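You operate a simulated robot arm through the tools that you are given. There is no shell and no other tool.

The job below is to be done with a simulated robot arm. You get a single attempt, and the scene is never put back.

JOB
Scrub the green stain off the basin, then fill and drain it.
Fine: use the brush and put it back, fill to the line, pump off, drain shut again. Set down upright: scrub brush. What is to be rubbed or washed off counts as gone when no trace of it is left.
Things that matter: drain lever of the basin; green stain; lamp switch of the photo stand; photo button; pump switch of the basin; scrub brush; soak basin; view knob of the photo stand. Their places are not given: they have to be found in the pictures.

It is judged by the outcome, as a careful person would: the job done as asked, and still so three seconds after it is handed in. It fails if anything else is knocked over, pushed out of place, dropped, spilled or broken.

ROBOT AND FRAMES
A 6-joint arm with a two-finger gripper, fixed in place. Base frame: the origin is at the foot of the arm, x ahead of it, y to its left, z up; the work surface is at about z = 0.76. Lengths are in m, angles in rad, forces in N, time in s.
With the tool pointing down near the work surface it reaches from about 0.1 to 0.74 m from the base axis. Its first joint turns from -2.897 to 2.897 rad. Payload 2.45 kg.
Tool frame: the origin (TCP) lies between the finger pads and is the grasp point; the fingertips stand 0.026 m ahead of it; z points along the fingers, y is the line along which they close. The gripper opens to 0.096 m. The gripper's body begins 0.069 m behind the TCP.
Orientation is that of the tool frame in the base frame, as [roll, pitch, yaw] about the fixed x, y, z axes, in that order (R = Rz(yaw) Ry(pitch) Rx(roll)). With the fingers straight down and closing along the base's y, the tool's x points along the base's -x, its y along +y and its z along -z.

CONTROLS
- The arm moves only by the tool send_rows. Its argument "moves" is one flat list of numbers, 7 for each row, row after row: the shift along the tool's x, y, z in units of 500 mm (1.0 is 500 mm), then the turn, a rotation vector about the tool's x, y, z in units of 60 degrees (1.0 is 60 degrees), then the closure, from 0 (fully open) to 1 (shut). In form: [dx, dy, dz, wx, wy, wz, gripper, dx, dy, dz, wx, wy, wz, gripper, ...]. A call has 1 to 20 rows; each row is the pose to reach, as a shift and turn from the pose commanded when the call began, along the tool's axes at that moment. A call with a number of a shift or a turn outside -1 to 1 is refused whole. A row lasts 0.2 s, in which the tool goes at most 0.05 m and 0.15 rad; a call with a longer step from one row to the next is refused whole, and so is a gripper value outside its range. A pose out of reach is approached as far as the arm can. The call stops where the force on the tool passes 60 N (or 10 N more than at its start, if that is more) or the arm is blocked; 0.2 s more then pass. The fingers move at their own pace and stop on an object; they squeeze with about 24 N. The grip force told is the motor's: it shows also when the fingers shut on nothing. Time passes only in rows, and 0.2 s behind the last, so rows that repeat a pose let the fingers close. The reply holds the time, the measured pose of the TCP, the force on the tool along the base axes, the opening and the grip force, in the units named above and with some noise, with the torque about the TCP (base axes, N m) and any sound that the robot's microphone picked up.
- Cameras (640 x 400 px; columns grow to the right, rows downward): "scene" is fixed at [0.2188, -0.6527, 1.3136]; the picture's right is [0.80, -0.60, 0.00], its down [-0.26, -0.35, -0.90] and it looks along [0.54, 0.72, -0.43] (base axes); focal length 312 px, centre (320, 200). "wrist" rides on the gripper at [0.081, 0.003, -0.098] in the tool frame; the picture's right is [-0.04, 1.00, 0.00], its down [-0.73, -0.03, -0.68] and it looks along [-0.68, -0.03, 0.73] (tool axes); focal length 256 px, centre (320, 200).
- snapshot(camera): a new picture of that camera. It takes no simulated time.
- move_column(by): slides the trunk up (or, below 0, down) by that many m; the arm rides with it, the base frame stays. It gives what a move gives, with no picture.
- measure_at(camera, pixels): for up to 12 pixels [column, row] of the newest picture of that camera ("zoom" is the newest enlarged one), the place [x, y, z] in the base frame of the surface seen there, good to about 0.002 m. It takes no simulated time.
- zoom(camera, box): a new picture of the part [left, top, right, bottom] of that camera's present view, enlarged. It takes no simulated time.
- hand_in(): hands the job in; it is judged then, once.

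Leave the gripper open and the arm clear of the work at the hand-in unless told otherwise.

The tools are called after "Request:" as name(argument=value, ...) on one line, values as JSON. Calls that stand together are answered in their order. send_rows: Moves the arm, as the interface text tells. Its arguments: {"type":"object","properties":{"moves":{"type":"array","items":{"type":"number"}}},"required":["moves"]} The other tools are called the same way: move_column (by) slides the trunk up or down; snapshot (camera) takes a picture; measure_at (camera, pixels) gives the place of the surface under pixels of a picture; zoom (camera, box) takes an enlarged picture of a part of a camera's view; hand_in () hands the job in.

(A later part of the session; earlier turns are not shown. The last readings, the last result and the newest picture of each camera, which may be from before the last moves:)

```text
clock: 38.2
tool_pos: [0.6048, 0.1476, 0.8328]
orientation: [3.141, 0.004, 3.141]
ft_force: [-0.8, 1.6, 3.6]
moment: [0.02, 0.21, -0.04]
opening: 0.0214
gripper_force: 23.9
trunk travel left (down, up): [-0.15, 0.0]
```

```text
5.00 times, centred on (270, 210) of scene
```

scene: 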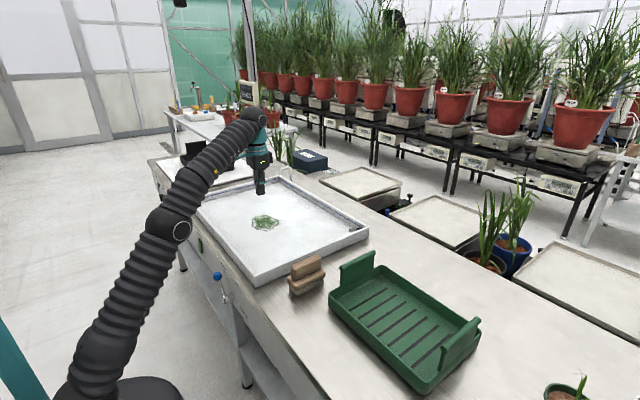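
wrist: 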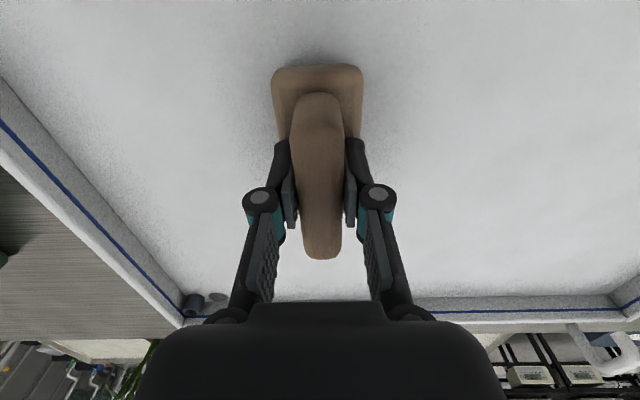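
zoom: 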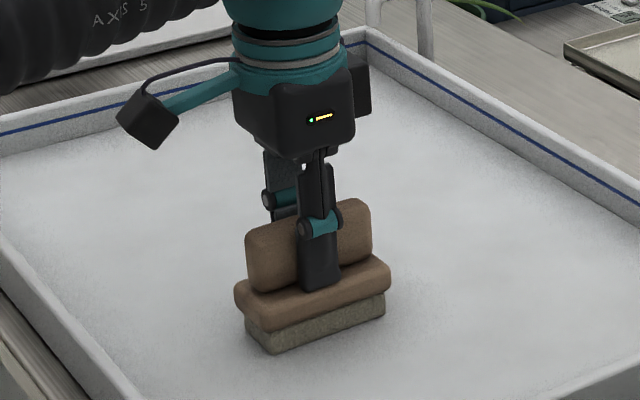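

No trace of green is visible. I'll lift the brush slowly and check it stays in the grip and the floor is clean.

Request:
send_rows(moves=[0, 0, -0.003, 0, 0, 0, 1, 0, 0, -0.006, 0, 0, 0, 1, 0, 0, -0.01, 0, 0, 0, 1, 0, 0, -0.016, 0, 0, 0, 1, 0, 0, -0.024, 0, 0, 0, 1, 0, 0, -0.032, 0, 0, 0, 1, 0, 0, -0.04, 0, 0, 0, 1, 0, 0, -0.048, 0, 0, 0, 1, 0, 0, -0.056, 0, 0, 0, 1, 0, 0, -0.064, 0, 0, 0, 1, 0, 0, -0.072, 0, 0, 0, 1, 0, 0, -0.08, 0, 0, 0, 1, 0, 0, -0.088, 0, 0, 0, 1, 0, 0, -0.096, 0, 0, 0, 1, 0, 0, -0.104, 0, 0, 0, 1, 0, 0, -0.112, 0, 0, 0, 1, 0, 0, -0.117, 0, 0, 0, 1, 0, 0, -0.12, 0, 0, 0, 1, 0, 0, -0.12, 0, 0, 0, 1])

Request:
snapshot(camera="wrist")

Request:
zoom(camera="scene", box=[200, 150, 330, 250])

```text
clock: 42.2
tool_pos: [0.6062, 0.1501, 0.8915]
orientation: [-3.141, 0.003, 3.141]
ft_force: [0.4, -0.3, -1.5]
moment: [0.01, 0.0, 0.0]
opening: 0.0215
gripper_force: 23.2
trunk travel left (down, up): [-0.15, 0.0]
```

```text
taken
```

wrist: 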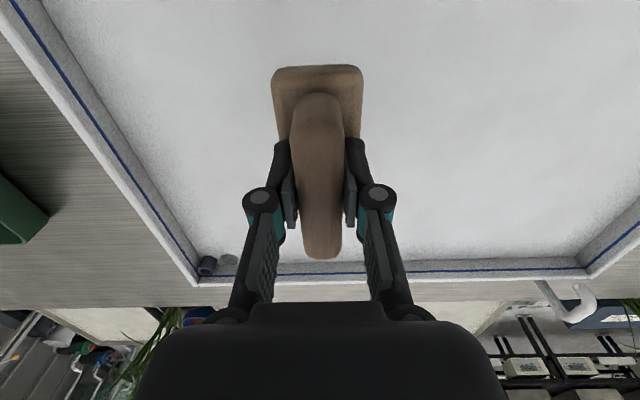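

```text
4.00 times, centred on (265, 200) of scene
```

zoom: 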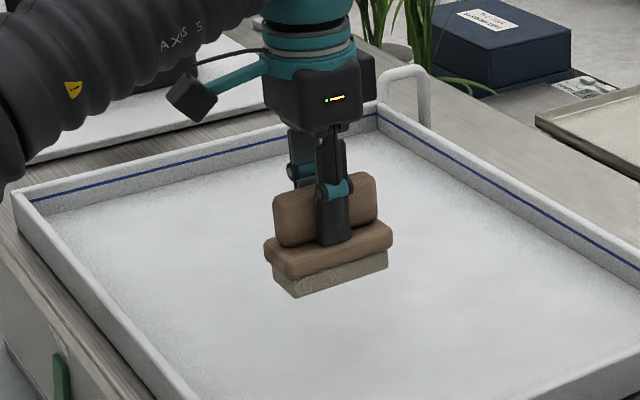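

The basin floor is clean and the brush is still held. I'll carry it back gently to its old spot above (0.570, −0.1195).

Request:
send_rows(moves=[0.001, -0.01, 0, 0, 0, 0, 1, 0.004, -0.03, 0, 0, 0, 0, 1, 0.008, -0.065, 0, 0, 0, 0, 1, 0.013, -0.105, 0, 0, 0, 0, 1, 0.018, -0.145, 0, 0, 0, 0, 1, 0.023, -0.185, 0, 0, 0, 0, 1, 0.029, -0.225, 0, 0, 0, 0, 1, 0.034, -0.265, 0, 0, 0, 0, 1, 0.039, -0.305, 0, 0, 0, 0, 1, 0.045, -0.345, 0, 0, 0, 0, 1, 0.051, -0.385, 0, 0, 0, 0, 1, 0.056, -0.425, 0, 0, 0, 0, 1, 0.061, -0.465, 0, 0, 0, 0, 1, 0.066, -0.5, 0, 0, 0, 0, 1, 0.07, -0.525, 0, 0, 0, 0, 1, 0.071, -0.535, 0, 0, 0, 0, 1, 0.071, -0.538, 0, 0, 0, 0, 1, 0.071, -0.538, 0, 0, 0, 0, 1])

Request:
snapshot(camera="wrist")

Request:
zoom(camera="scene", box=[260, 215, 346, 301])

```text
clock: 46.0
tool_pos: [0.5686, -0.1204, 0.8915]
orientation: [3.141, 0.003, -3.141]
ft_force: [0.1, -0.7, -2.2]
moment: [-0.02, -0.02, 0.0]
opening: 0.0212
gripper_force: 23.6
trunk travel left (down, up): [-0.15, 0.0]
```

```text
taken
```

wrist: 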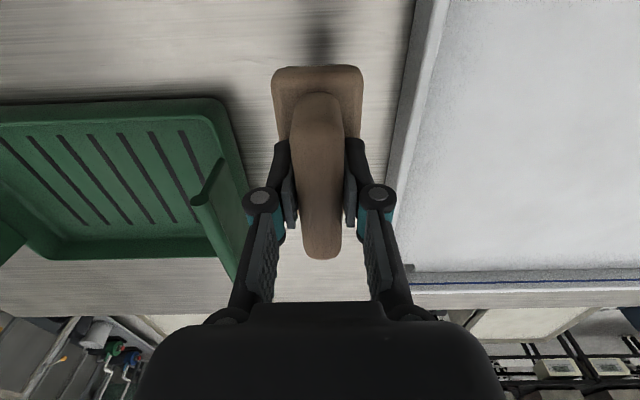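

```text
4.65 times, centred on (303, 258) of scene
```

zoom: 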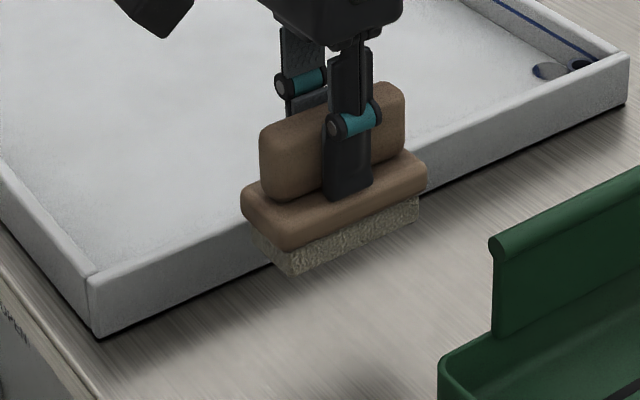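

It's back over its spot. Contact with the bench is expected near z≈0.824, so I'll lower to 0.828 first.

Request:
send_rows(moves=[0, 0, 0.004, 0, 0, 0, 1, 0, 0, 0.012, 0, 0, 0, 1, 0, 0, 0.022, 0, 0, 0, 1, 0, 0, 0.034, 0, 0, 0, 1, 0, 0, 0.046, 0, 0, 0, 1, 0, 0, 0.058, 0, 0, 0, 1, 0, 0, 0.07, 0, 0, 0, 1, 0, 0, 0.082, 0, 0, 0, 1, 0, 0, 0.094, 0, 0, 0, 1, 0, 0, 0.106, 0, 0, 0, 1, 0, 0, 0.116, 0, 0, 0, 1, 0, 0, 0.122, 0, 0, 0, 1, 0, 0, 0.126, 0, 0, 0, 1, 0, 0, 0.126, 0, 0, 0, 1])

```text
clock: 49.0
tool_pos: [0.5683, -0.1191, 0.83]
orientation: [-3.14, 0.003, 3.139]
ft_force: [0.1, 0.0, -1.8]
moment: [0.01, 0.0, -0.02]
opening: 0.0214
gripper_force: 24.2
trunk travel left (down, up): [-0.15, 0.0]
```

Request:
send_rows(moves=[0, 0, 0.002, 0, 0, 0, 1, 0, 0, 0.004, 0, 0, 0, 1, 0, 0, 0.006, 0, 0, 0, 1, 0, 0, 0.008, 0, 0, 0, 1, 0, 0, 0.009, 0, 0, 0, 1, 0, 0, 0.009, 0, 0, 0, 1])

```text
clock: 50.4
tool_pos: [0.5695, -0.1192, 0.8248]
orientation: [-3.141, 0.003, -3.14]
ft_force: [0.3, 0.2, -1.7]
moment: [0.0, 0.0, 0.0]
opening: 0.0218
gripper_force: 23.6
trunk travel left (down, up): [-0.15, 0.0]
```

Still hanging free at z=0.8248. A few more half-millimetre steps down.

Request:
send_rows(moves=[0, 0, 0.001, 0, 0, 0, 1, 0, 0, 0.002, 0, 0, 0, 1, 0, 0, 0.003, 0, 0, 0, 1, 0, 0, 0.003, 0, 0, 0, 1])

```text
clock: 51.4
tool_pos: [0.5698, -0.1197, 0.8244]
orientation: [-3.141, 0.005, 3.141]
ft_force: [5.9, -0.5, 17.2]
moment: [-0.04, 0.34, 0.05]
opening: 0.0211
gripper_force: 24.1
trunk travel left (down, up): [-0.15, 0.0]
```

Contact with 17 N. I'll ease off slightly, then open the fingers.

Request:
send_rows(moves=[0, 0, -0.0015, 0, 0, 0, 1, 0, 0, -0.0015, 0, 0, 0, 0.95, 0, 0, -0.0015, 0, 0, 0, 0.7, 0, 0, -0.0015, 0, 0, 0, 0.55, 0, 0, -0.0015, 0, 0, 0, 0.45, 0, 0, -0.0015, 0, 0, 0, 0.45])

Request:
zoom(camera="scene", box=[260, 225, 346, 301])

```text
clock: 52.8
tool_pos: [0.5695, -0.1191, 0.8235]
orientation: [3.141, 0.001, -3.142]
ft_force: [-0.4, 0.5, -0.7]
moment: [-0.02, 0.04, -0.02]
opening: 0.0527
gripper_force: 0.1
trunk travel left (down, up): [-0.15, 0.0]
```

```text
5.26 times, centred on (303, 263) of scene
```

zoom: 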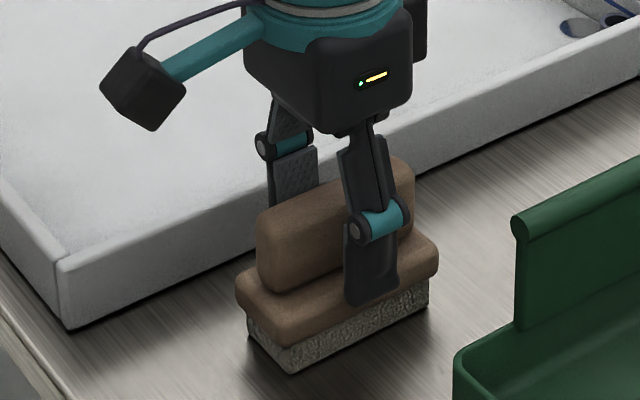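

The brush is released and standing upright. I'll lift straight up and check it.

Request:
send_rows(moves=[0, 0, -0.02, 0, 0, 0, 0.45, 0, 0, -0.06, 0, 0, 0, 0.45, 0, 0, -0.12, 0, 0, 0, 0.45, 0, 0, -0.18, 0, 0, 0, 0.45, 0, 0, -0.24, 0, 0, 0, 0.45, 0.06, 0.06, -0.3, 0, 0, 0, 0.45, 0.12, 0.12, -0.34, 0, 0, 0, 0.45, 0.12, 0.12, -0.34, 0, 0, 0, 0.45])

Request:
snapshot(camera="scene")

Request:
snapshot(camera="wrist")

Request:
zoom(camera="scene", box=[180, 160, 380, 300])

```text
refused: row 6 steps farther than a row can; nothing moved
```

```text
taken
```

scene: 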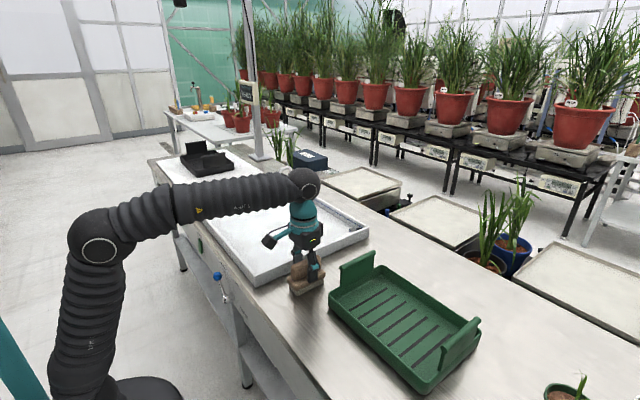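

```text
taken
```

wrist: 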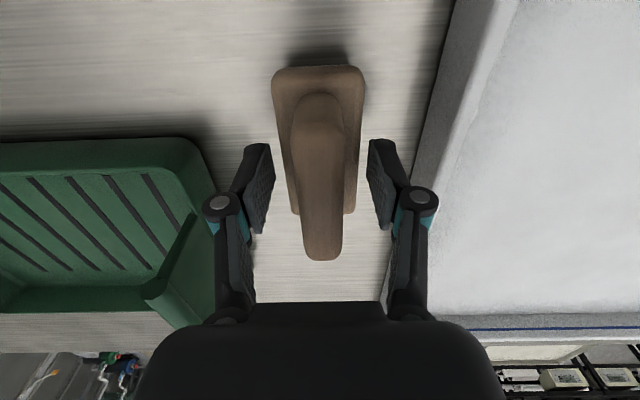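

```text
2.86 times, centred on (280, 230) of scene
```

zoom: 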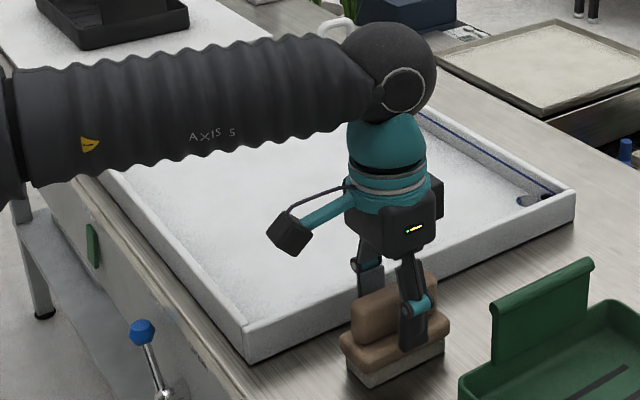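

That call was refused because one step was too long, and nothing moved. I'll repeat it with shorter steps.

Request:
send_rows(moves=[0, 0, -0.02, 0, 0, 0, 0.45, 0, 0, -0.06, 0, 0, 0, 0.45, 0, 0, -0.12, 0, 0, 0, 0.45, 0, 0, -0.18, 0, 0, 0, 0.45, 0, 0, -0.24, 0, 0, 0, 0.45, 0.05, 0.05, -0.28, 0, 0, 0, 0.45, 0.1, 0.1, -0.32, 0, 0, 0, 0.45, 0.12, 0.12, -0.34, 0, 0, 0, 0.45])

Request:
snapshot(camera="scene")

Request:
snapshot(camera="wrist")

Request:
zoom(camera="scene", box=[180, 160, 380, 300])

```text
clock: 54.6
tool_pos: [0.51, -0.0602, 0.995]
orientation: [-3.141, 0.006, 3.141]
ft_force: [0.2, -0.3, -0.6]
moment: [0.01, -0.02, 0.01]
opening: 0.0529
gripper_force: 0.0
trunk travel left (down, up): [-0.15, 0.0]
```

```text
taken
```

scene: 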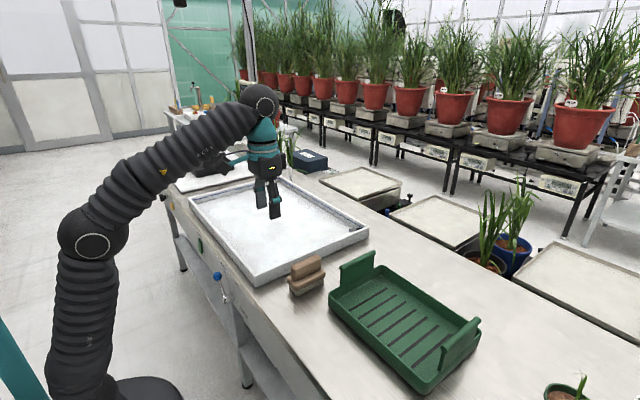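

```text
taken
```

wrist: 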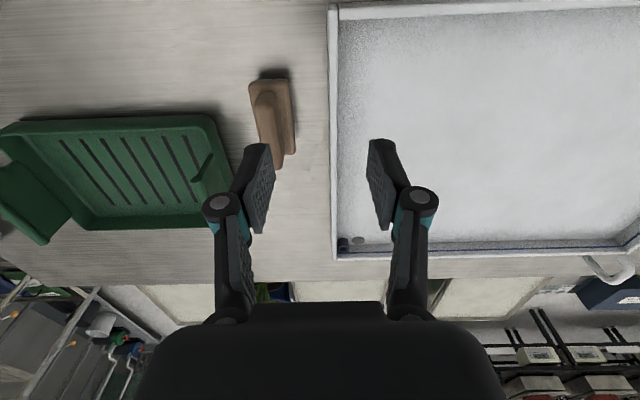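

```text
2.86 times, centred on (280, 230) of scene
```

zoom: 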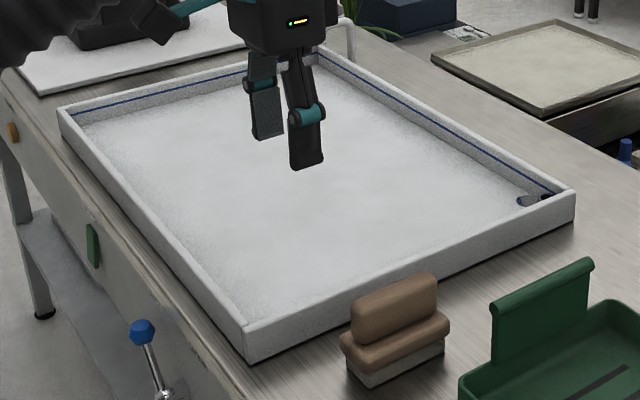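

The brush is back in its place and upright. I'll look closely at the former stain area for faint traces.

Request:
zoom(camera="wrist", box=[430, 30, 640, 180])

Request:
zoom(camera="scene", box=[230, 195, 310, 250])

Request:
measure_at(camera="wrist", pixels=[[500, 80], [560, 80], [620, 80], [500, 130], [560, 130], [620, 130]])

```text
2.67 times, centred on (535, 105) of wrist
```

zoom: 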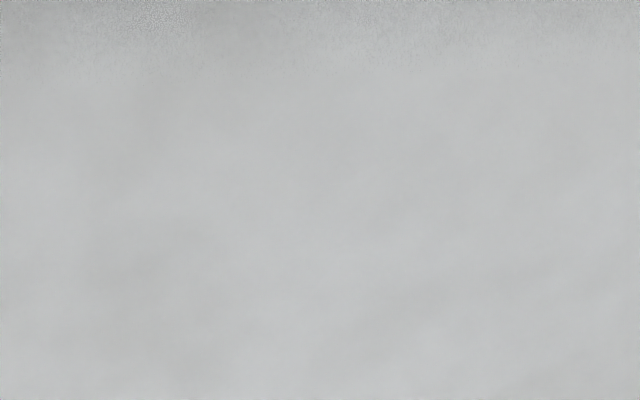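

```text
7.27 times, centred on (270, 222) of scene
```

zoom: 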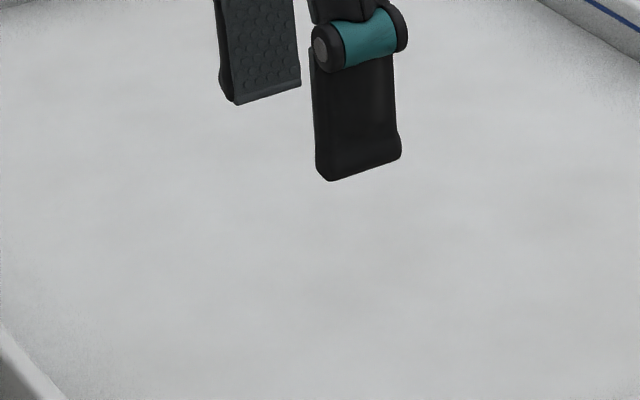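

```text
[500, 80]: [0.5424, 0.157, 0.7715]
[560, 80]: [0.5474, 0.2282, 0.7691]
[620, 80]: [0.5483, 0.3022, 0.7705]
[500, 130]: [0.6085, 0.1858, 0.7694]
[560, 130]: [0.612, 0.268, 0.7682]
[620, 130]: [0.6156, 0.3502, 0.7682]
```

The floor looks uniformly grey. Next I'll draw the arm back so the wrist camera can see the front panel with the pump rocker and drain lever, closing the fingers on the way.

Request:
send_rows(moves=[0.058, 0.062, 0, 0, 0, 0, 0.6, 0.116, 0.124, 0, 0, 0, 0, 0.8, 0.174, 0.186, 0, 0, 0, 0, 1, 0.232, 0.248, 0, 0, 0, 0, 1, 0.29, 0.31, 0, 0, 0, 0, 1, 0.348, 0.372, 0, 0, 0, 0, 1, 0.406, 0.434, 0, 0, 0, 0, 1, 0.464, 0.496, 0, 0, 0, 0, 1, 0.52, 0.56, 0, 0, 0, 0, 1, 0.52, 0.56, 0, 0, 0, 0, 1])

Request:
snapshot(camera="wrist")

Request:
snapshot(camera="scene")

```text
clock: 56.8
tool_pos: [0.2489, 0.2196, 0.9924]
orientation: [3.14, 0.004, -3.141]
ft_force: [-0.9, -0.4, 0.6]
moment: [0.04, 0.0, -0.03]
opening: 0.0001
gripper_force: 24.2
trunk travel left (down, up): [-0.15, 0.0]
```

```text
taken
```

wrist: 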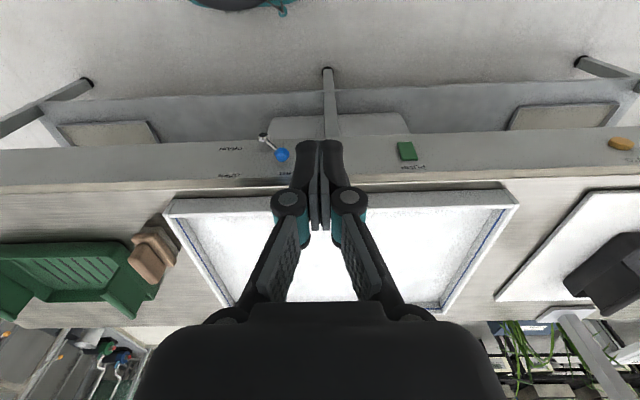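

```text
taken
```

scene: 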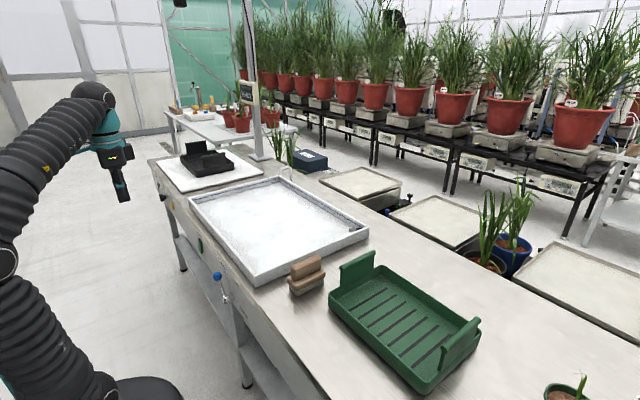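

Now the panel is visible in the wrist view: rocker at (407,150) and lever at (280,153). I'll zoom in on each control, and also check the basin floor in the scene view.

Request:
zoom(camera="wrist", box=[370, 130, 450, 180])

Request:
zoom(camera="wrist", box=[210, 125, 310, 190])

Request:
zoom(camera="scene", box=[185, 165, 375, 290])

Request:
zoom(camera="wrist", box=[560, 120, 640, 170])

```text
8.00 times, centred on (410, 155) of wrist
```

zoom: 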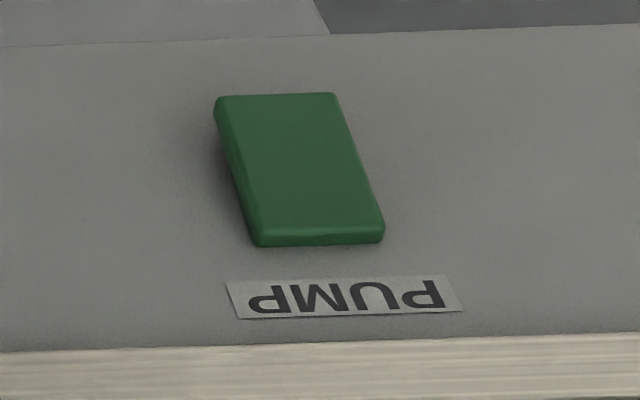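

```text
6.15 times, centred on (260, 158) of wrist
```

zoom: 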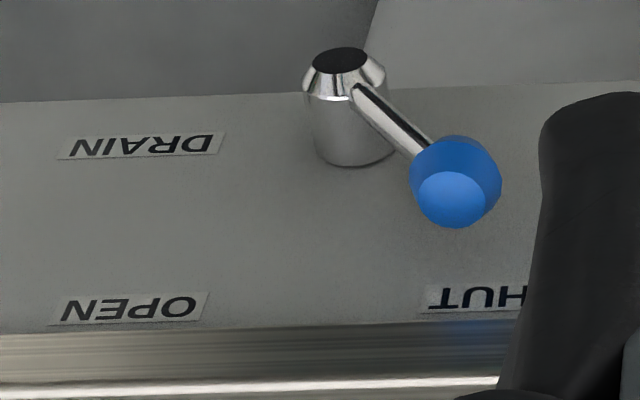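

```text
3.20 times, centred on (280, 228) of scene
```

zoom: 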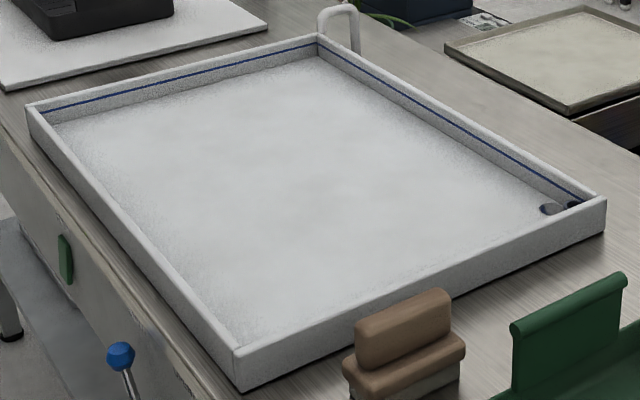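

```text
8.00 times, centred on (600, 145) of wrist
```

zoom: 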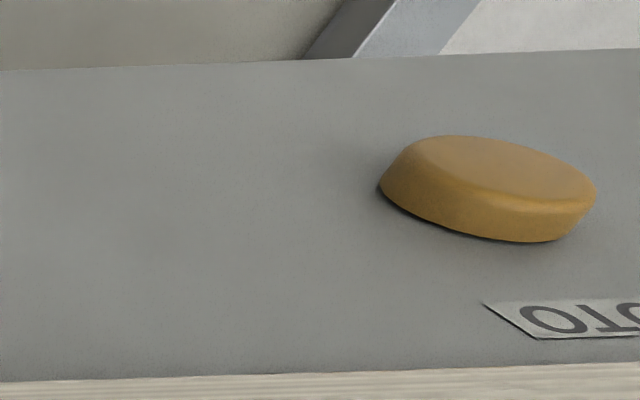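

The basin floor is clean. The lever points to SHUT with OPEN on the other side, and the rocker is marked PUMP. I'll measure the rocker's face and the lever ball.

Request:
measure_at(camera="wrist", pixels=[[404, 143.5], [408, 150], [410, 157], [398, 144], [411, 143], [403, 158], [416.5, 158], [390, 150], [425, 150], [282, 155], [263, 136], [236, 148]])

Request:
zoom(camera="wrist", box=[390, 135, 430, 165])

```text
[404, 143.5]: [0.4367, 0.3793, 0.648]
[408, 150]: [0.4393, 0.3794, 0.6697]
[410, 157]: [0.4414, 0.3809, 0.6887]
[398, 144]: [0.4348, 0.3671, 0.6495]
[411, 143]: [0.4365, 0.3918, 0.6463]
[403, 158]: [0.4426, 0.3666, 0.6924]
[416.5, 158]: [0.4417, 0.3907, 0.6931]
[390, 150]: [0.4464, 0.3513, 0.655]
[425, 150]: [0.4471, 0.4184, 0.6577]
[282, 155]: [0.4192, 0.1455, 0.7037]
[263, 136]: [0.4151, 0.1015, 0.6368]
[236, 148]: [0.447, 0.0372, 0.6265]
```

```text
13.33 times, centred on (410, 150) of wrist
```

zoom: 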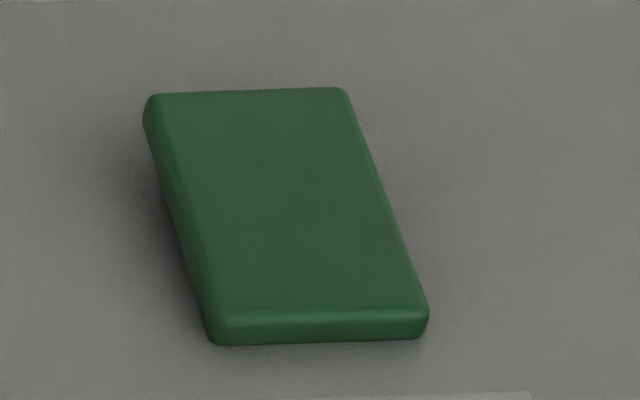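

The rocker face spans y 0.367–0.392 and z 0.646–0.693, with its lower end standing out, so pressing the lower half should switch it. I'll tilt the closed fingers forward about 39° and move in front of the rocker, well clear of it.

Request:
send_rows(moves=[0, 0.064, 0, 0, -0.13, 0, 1, 0, 0.128, 0.02, 0, -0.26, 0, 1, 0, 0.192, 0.06, 0, -0.39, 0, 1, 0, 0.256, 0.12, 0, -0.52, 0, 1, 0, 0.319, 0.18, 0, -0.65, 0, 1, 0, 0.319, 0.26, 0, -0.65, 0, 1, -0.04, 0.319, 0.34, 0, -0.65, 0, 1, -0.06, 0.319, 0.4, 0, -0.65, 0, 1, -0.06, 0.319, 0.4, 0, -0.65, 0, 1])

Request:
snapshot(camera="wrist")

Request:
snapshot(camera="scene")

```text
clock: 58.8
tool_pos: [0.2772, 0.3812, 0.7931]
orientation: [-3.141, 0.684, 3.141]
ft_force: [-0.3, 0.2, -0.6]
moment: [0.01, 0.03, -0.01]
opening: 0.0001
gripper_force: 24.3
trunk travel left (down, up): [-0.15, 0.0]
```

```text
taken
```

wrist: 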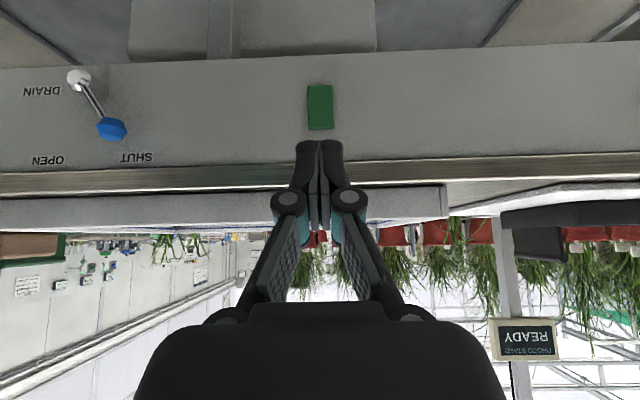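

```text
taken
```

scene: 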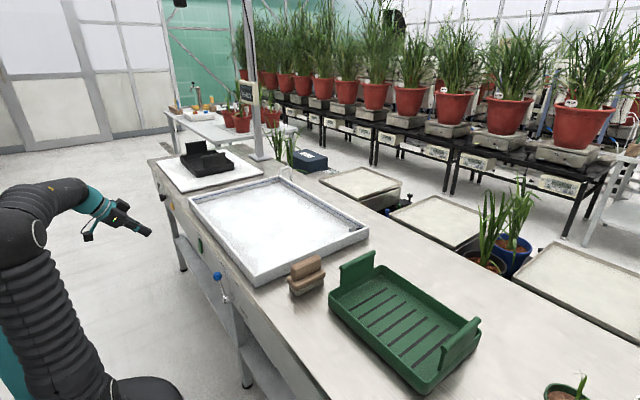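

From here the rocker is seen face on at (320,107). I'll measure its shape again.

Request:
measure_at(camera="wrist", pixels=[[320, 88], [320, 97], [320, 107], [320, 117], [320, 127], [310, 107], [330, 107], [80, 80], [111, 129], [47, 160], [134, 157], [290, 107]])

Request:
zoom(camera="wrist", box=[290, 75, 350, 140])

Request:
zoom(camera="wrist", box=[10, 55, 180, 175])

```text
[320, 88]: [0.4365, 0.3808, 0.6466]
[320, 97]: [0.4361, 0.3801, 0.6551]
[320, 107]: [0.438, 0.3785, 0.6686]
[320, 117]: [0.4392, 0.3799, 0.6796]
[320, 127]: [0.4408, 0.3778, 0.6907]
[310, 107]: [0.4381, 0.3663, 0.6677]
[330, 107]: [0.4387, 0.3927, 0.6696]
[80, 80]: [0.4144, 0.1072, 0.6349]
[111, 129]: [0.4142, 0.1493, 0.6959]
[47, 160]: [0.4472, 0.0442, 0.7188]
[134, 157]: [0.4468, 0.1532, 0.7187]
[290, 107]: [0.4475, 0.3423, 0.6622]
```

```text
6.15 times, centred on (320, 108) of wrist
```

zoom: 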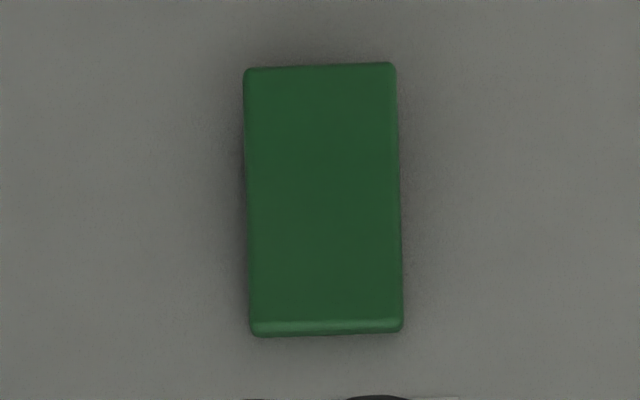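

```text
3.33 times, centred on (95, 115) of wrist
```

zoom: 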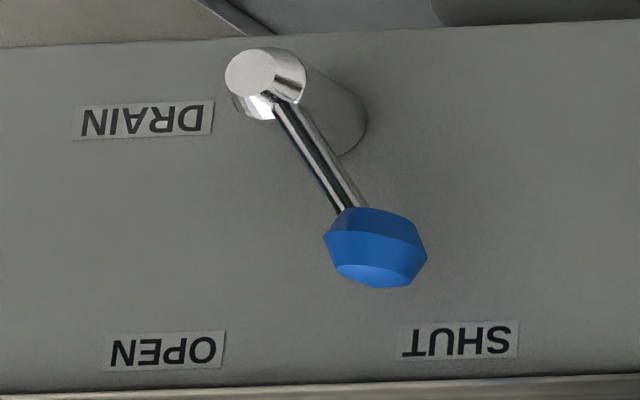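

The lever hub is at about (0.415, 0.10, 0.636), with its ball near (0.415, 0.141, 0.698). I'll bring the fingertips in front of the rocker's lower half, about 3 cm short of touching.

Request:
send_rows(moves=[0, -0.002, 0.08, 0, 0, 0, 1, 0, -0.004, 0.16, 0, 0, 0, 1, 0, -0.004, 0.24, 0, 0, 0, 1, 0, -0.004, 0.325, 0, 0, 0, 1, 0, -0.004, 0.325, 0, 0, 0, 1])

Request:
snapshot(camera="wrist")

Request:
zoom(camera="scene", box=[100, 180, 260, 290])

```text
clock: 60.0
tool_pos: [0.3844, 0.3791, 0.6685]
orientation: [-3.14, 0.684, 3.141]
ft_force: [-0.6, -0.5, 0.2]
moment: [0.0, -0.02, -0.01]
opening: 0.0002
gripper_force: 23.9
trunk travel left (down, up): [-0.15, 0.0]
```

```text
taken
```

wrist: 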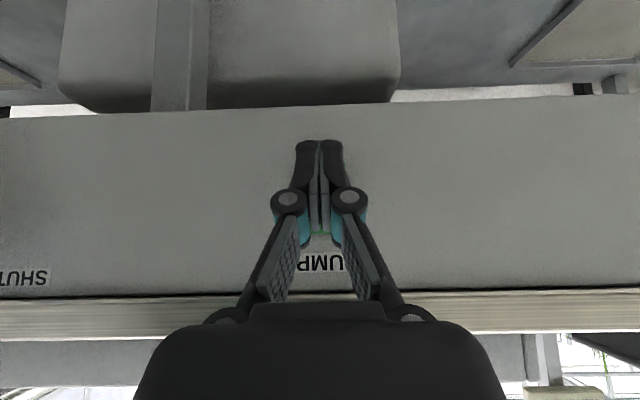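

```text
3.64 times, centred on (180, 235) of scene
```

zoom: 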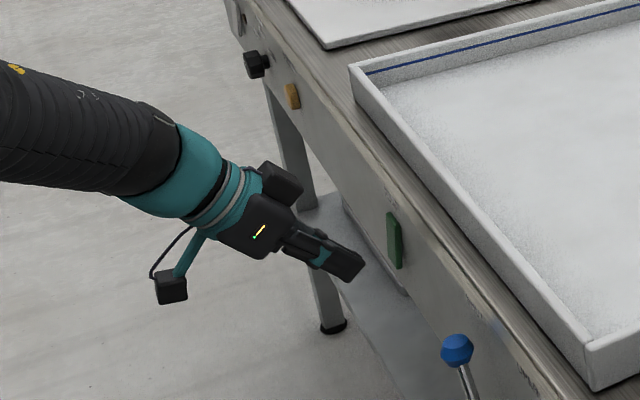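

The fingertips are about 2.5 cm short of the panel, level with the rocker. Now I'll press forward on its lower half in small steps.

Request:
send_rows(moves=[-0.0152, 0, 0.0162, 0, 0, 0, 1, -0.0331, 0, 0.0309, 0, 0, 0, 1, -0.0362, 0, 0.0334, 0, 0, 0, 1, -0.0393, 0, 0.0359, 0, 0, 0, 1, -0.0424, 0, 0.0385, 0, 0, 0, 1, -0.0455, 0, 0.041, 0, 0, 0, 1])

Request:
zoom(camera="scene", box=[170, 170, 370, 290])

```text
clock: 61.4
tool_pos: [0.4125, 0.3778, 0.6659]
orientation: [-3.14, 0.685, 3.141]
ft_force: [0.2, -0.5, -0.3]
moment: [-0.03, -0.02, 0.02]
opening: 0.0
gripper_force: 28.1
trunk travel left (down, up): [-0.15, 0.0]
```

```text
3.20 times, centred on (270, 230) of scene
```

zoom: 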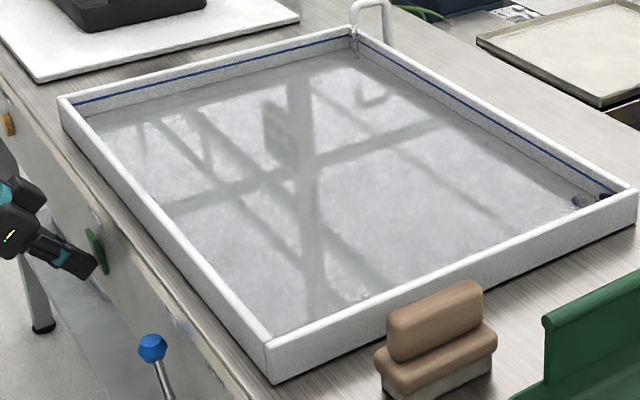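

Water is spreading over the floor, so the pump is running. Pictures cost no simulated time, so I'll measure the water level and the blue line now.

Request:
snapshot(camera="scene")

Request:
zoom(camera="scene", box=[260, 165, 375, 240])

Request:
measure_at(camera="scene", pixels=[[270, 220], [300, 220], [330, 225], [250, 200], [290, 200], [280, 240]])

```text
taken
```

scene: 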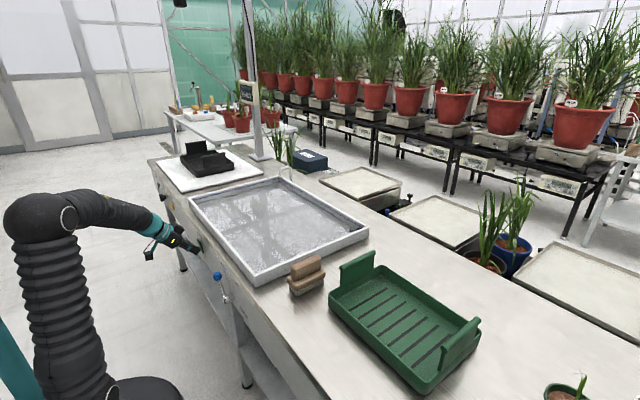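

```text
5.33 times, centred on (318, 202) of scene
```

zoom: 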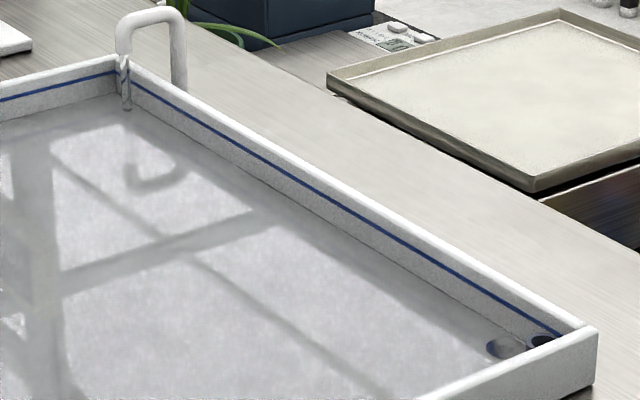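

```text
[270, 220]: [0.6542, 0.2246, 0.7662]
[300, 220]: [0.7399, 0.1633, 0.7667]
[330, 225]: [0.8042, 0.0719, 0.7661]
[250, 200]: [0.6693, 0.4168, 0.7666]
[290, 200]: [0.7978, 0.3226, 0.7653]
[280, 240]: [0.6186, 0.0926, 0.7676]
```

The spout is running and the level is still near the floor, well below the blue line. I'll back the fingers off and position them in front of the rocker's upper half, ready to switch off.

Request:
send_rows(moves=[0.031, 0, -0.0253, 0, 0, 0, 1, -0.0082, 0, -0.0733, 0, 0, 0, 1])

Request:
zoom(camera="scene", box=[260, 165, 375, 240])

Request:
snapshot(camera="wrist")

Request:
measure_at(camera="zoom", pixels=[[300, 170], [450, 262], [300, 195], [450, 285], [200, 105], [300, 145], [450, 245], [250, 250], [400, 340]])

```text
clock: 62.0
tool_pos: [0.3928, 0.3789, 0.6972]
orientation: [3.141, 0.685, -3.141]
ft_force: [-0.2, -0.6, -0.4]
moment: [-0.04, -0.02, 0.02]
opening: 0.0003
gripper_force: 28.1
trunk travel left (down, up): [-0.15, 0.0]
```

```text
5.33 times, centred on (318, 202) of scene
```

zoom: 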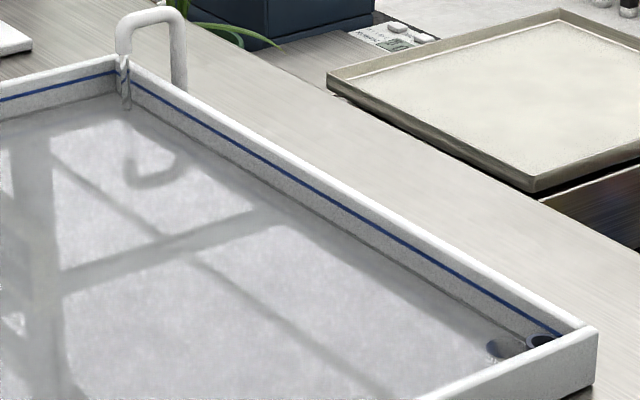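

```text
taken
```

wrist: 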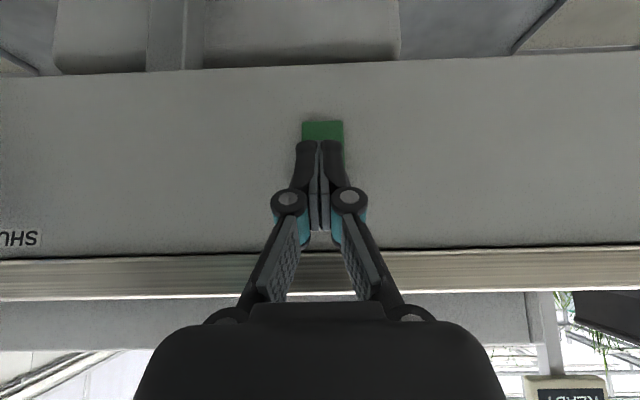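

```text
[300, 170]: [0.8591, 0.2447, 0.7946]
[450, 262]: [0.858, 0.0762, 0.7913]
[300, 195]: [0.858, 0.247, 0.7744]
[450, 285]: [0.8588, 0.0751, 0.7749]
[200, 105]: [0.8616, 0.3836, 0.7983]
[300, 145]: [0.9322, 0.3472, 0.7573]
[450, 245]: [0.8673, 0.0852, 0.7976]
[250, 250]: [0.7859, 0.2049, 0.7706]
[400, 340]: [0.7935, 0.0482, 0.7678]
```

The line is at z≈0.793 and the floor at about 0.768. The fingers are now in front of the rocker's upper half. I'll let 1 s pass and check how fast the level rises.

Request:
send_rows(moves=[0, 0, 0, 0, 0, 0, 1, 0, 0, 0, 0, 0, 0, 1, 0, 0, 0, 0, 0, 0, 1, 0, 0, 0, 0, 0, 0, 1])

Request:
zoom(camera="scene", box=[260, 165, 375, 240])

Request:
zoom(camera="scene", box=[335, 205, 375, 240])

Request:
snapshot(camera="scene")

Request:
measure_at(camera="scene", pixels=[[270, 220], [300, 220], [330, 225], [250, 200], [290, 200], [280, 240], [310, 230], [260, 210]])

```text
clock: 63.0
tool_pos: [0.3929, 0.3785, 0.6962]
orientation: [-3.141, 0.686, 3.14]
ft_force: [0.6, -0.5, 0.0]
moment: [0.02, 0.0, 0.03]
opening: 0.0001
gripper_force: 28.4
trunk travel left (down, up): [-0.15, 0.0]
```

```text
5.33 times, centred on (318, 202) of scene
```

zoom: 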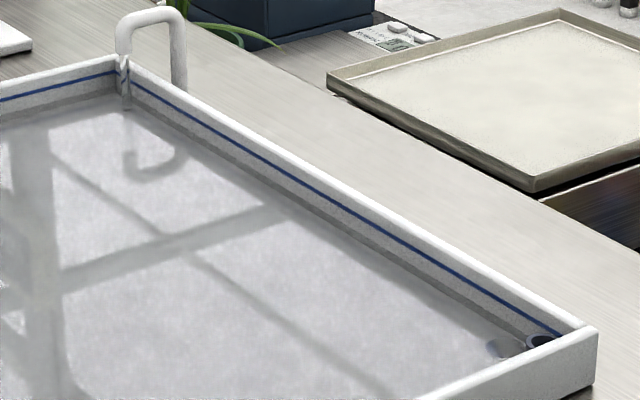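

```text
11.43 times, centred on (355, 222) of scene
```

zoom: 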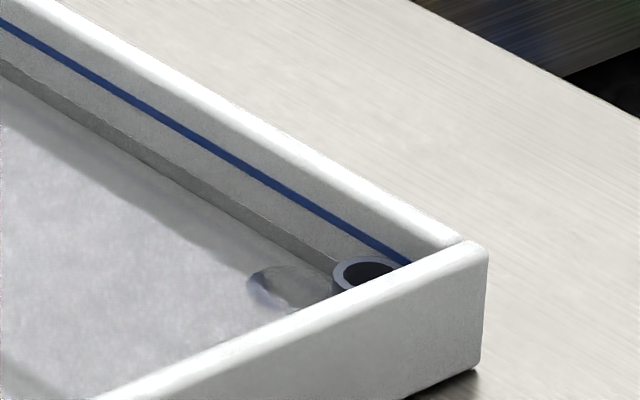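

```text
taken
```

scene: 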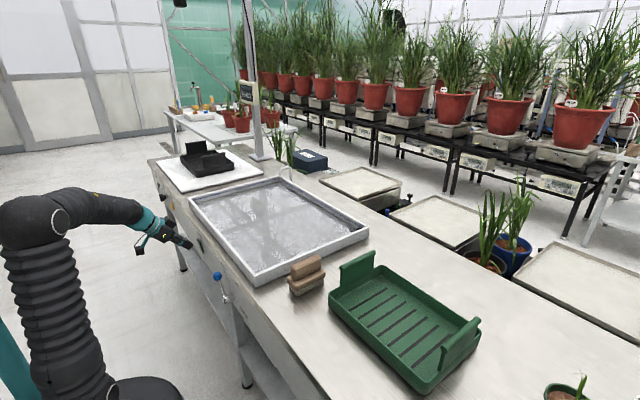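

```text
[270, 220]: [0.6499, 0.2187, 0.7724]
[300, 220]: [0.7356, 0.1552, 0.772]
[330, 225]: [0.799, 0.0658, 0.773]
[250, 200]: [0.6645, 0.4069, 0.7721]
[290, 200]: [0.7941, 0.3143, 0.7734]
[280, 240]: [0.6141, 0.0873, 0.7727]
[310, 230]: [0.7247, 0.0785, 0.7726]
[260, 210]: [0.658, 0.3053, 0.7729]
```

The surface reading works: the level went from 0.7664 to 0.7727 in 1.6 s, about 3.9 mm/s. I'll measure the blue line precisely at several points.

Request:
zoom(camera="scene", box=[300, 185, 340, 210])

Request:
measure_at(camera="scene", pixels=[[270, 220], [300, 220], [250, 200]])

```text
16.00 times, centred on (320, 198) of scene
```

zoom: 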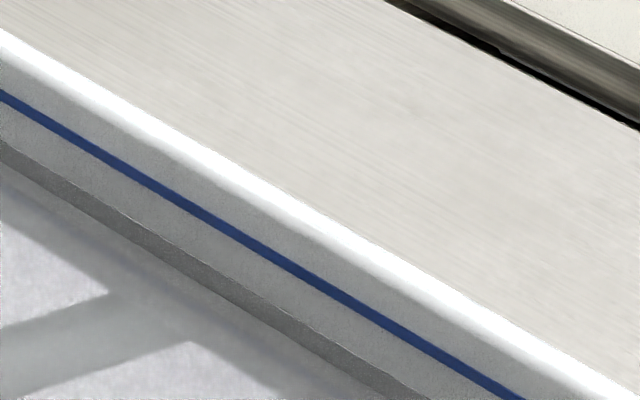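

```text
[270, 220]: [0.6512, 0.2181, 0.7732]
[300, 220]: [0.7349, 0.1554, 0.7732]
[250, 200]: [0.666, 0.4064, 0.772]
```

Request:
measure_at(camera="zoom", pixels=[[50, 126], [100, 155], [150, 184], [200, 213], [250, 242], [300, 270], [350, 300], [400, 329], [450, 358], [200, 255], [200, 275], [200, 180]])

```text
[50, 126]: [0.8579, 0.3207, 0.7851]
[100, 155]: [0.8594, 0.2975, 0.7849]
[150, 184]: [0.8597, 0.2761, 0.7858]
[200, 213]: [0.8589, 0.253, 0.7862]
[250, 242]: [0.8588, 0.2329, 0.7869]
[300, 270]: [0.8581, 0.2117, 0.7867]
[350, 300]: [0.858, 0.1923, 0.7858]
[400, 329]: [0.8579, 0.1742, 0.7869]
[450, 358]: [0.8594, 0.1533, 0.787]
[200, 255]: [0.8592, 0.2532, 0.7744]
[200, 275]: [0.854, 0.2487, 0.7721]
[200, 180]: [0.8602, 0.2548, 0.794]
```

The line's centre is at z≈0.786 and the water is at about 0.773, so there are roughly 3.4 s left. I'll wait 1.6 s and measure again.

Request:
send_rows(moves=[0, 0, 0, 0, 0, 0, 1, 0, 0, 0, 0, 0, 0, 1, 0, 0, 0, 0, 0, 0, 1, 0, 0, 0, 0, 0, 0, 1, 0, 0, 0, 0, 0, 0, 1, 0, 0, 0, 0, 0, 0, 1, 0, 0, 0, 0, 0, 0, 1])

Request:
snapshot(camera="scene")

Request:
measure_at(camera="scene", pixels=[[270, 220], [300, 220], [330, 225], [250, 200], [290, 200], [280, 240], [310, 230], [260, 210], [240, 210], [320, 220]])

Request:
zoom(camera="scene", box=[300, 185, 340, 210])

Request:
measure_at(camera="zoom", pixels=[[50, 126], [100, 155], [150, 184], [200, 213], [250, 242], [300, 270], [350, 300], [400, 329], [450, 358]])

```text
clock: 64.6
tool_pos: [0.3929, 0.3787, 0.697]
orientation: [-3.14, 0.684, 3.141]
ft_force: [-0.8, -0.6, -0.5]
moment: [-0.01, 0.02, -0.02]
opening: 0.0001
gripper_force: 28.7
trunk travel left (down, up): [-0.15, 0.0]
```

```text
taken
```

scene: 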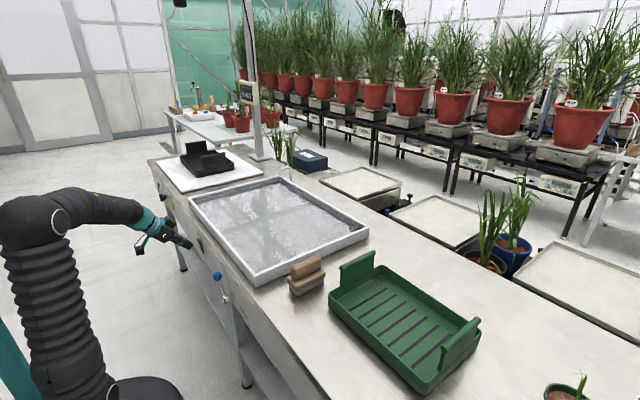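

```text
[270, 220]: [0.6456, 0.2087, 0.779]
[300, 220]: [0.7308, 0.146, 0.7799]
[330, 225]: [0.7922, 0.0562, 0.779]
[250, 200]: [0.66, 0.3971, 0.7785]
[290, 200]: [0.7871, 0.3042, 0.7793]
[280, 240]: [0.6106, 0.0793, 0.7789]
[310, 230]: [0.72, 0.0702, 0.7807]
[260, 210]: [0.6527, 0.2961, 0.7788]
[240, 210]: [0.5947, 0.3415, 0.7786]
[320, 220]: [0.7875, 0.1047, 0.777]
```

```text
16.00 times, centred on (320, 198) of scene
```

zoom: 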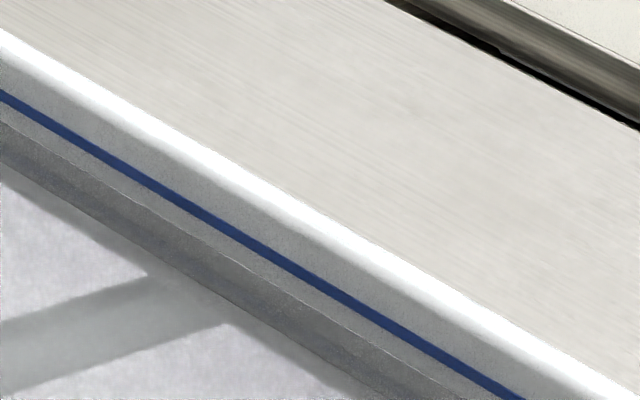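

```text
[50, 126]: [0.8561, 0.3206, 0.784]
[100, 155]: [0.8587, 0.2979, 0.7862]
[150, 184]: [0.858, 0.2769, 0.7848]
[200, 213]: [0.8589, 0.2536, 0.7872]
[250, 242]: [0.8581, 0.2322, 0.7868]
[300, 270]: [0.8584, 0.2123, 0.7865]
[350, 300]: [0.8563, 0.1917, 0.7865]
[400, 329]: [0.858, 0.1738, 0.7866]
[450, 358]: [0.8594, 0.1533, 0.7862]
```

The water is at 0.779 and rising 3.9 mm/s, so the line is about 1.7 s away. In one call I'll wait 1.0 s and then press the rocker's upper half, so it switches off at about the line.

Request:
send_rows(moves=[0, 0, 0, 0, 0, 0, 1, 0, 0, 0, 0, 0, 0, 1, 0, 0, 0, 0, 0, 0, 1, 0, 0, 0, 0, 0, 0, 1, 0, 0, 0, 0, 0, 0, 1, -0.0186, 0, 0.0152, 0, 0, 0, 1, -0.0271, 0, 0.0221, 0, 0, 0, 1, -0.0318, 0, 0.0259, 0, 0, 0, 1, -0.0357, 0, 0.0291, 0, 0, 0, 1, -0.038, 0, 0.031, 0, 0, 0, 1])

Request:
snapshot(camera="scene")

Request:
measure_at(camera="scene", pixels=[[270, 220], [300, 220], [330, 225], [250, 200], [290, 200], [280, 240], [310, 230], [260, 210], [240, 210], [320, 220]])

Request:
zoom(camera="scene", box=[270, 165, 340, 210])

```text
clock: 66.8
tool_pos: [0.4154, 0.379, 0.696]
orientation: [3.14, 0.682, 3.14]
ft_force: [-17.6, -6.4, -0.4]
moment: [-0.03, 0.19, -0.15]
opening: 0.006
gripper_force: 28.4
trunk travel left (down, up): [-0.15, 0.0]
```

```text
taken
```

scene: 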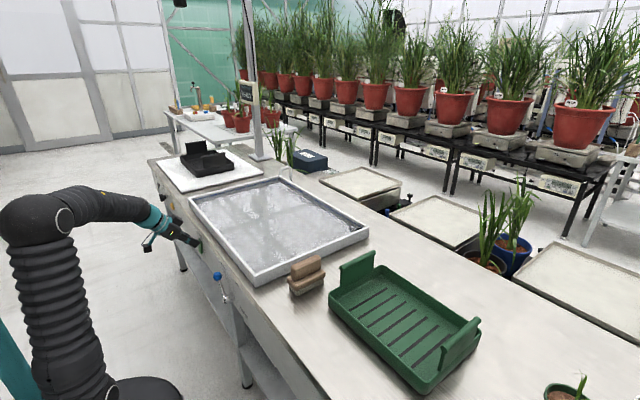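

```text
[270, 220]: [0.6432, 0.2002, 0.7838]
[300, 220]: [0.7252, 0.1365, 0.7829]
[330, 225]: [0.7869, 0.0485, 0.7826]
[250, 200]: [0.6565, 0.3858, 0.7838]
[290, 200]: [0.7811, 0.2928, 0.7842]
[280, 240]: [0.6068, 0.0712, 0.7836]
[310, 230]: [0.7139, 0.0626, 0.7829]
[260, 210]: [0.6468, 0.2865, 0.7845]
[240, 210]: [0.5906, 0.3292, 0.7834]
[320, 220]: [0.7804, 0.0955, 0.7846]
```

```text
8.89 times, centred on (305, 188) of scene
```

zoom: 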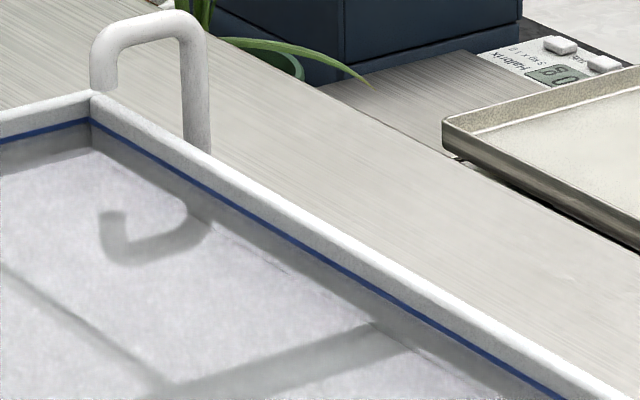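

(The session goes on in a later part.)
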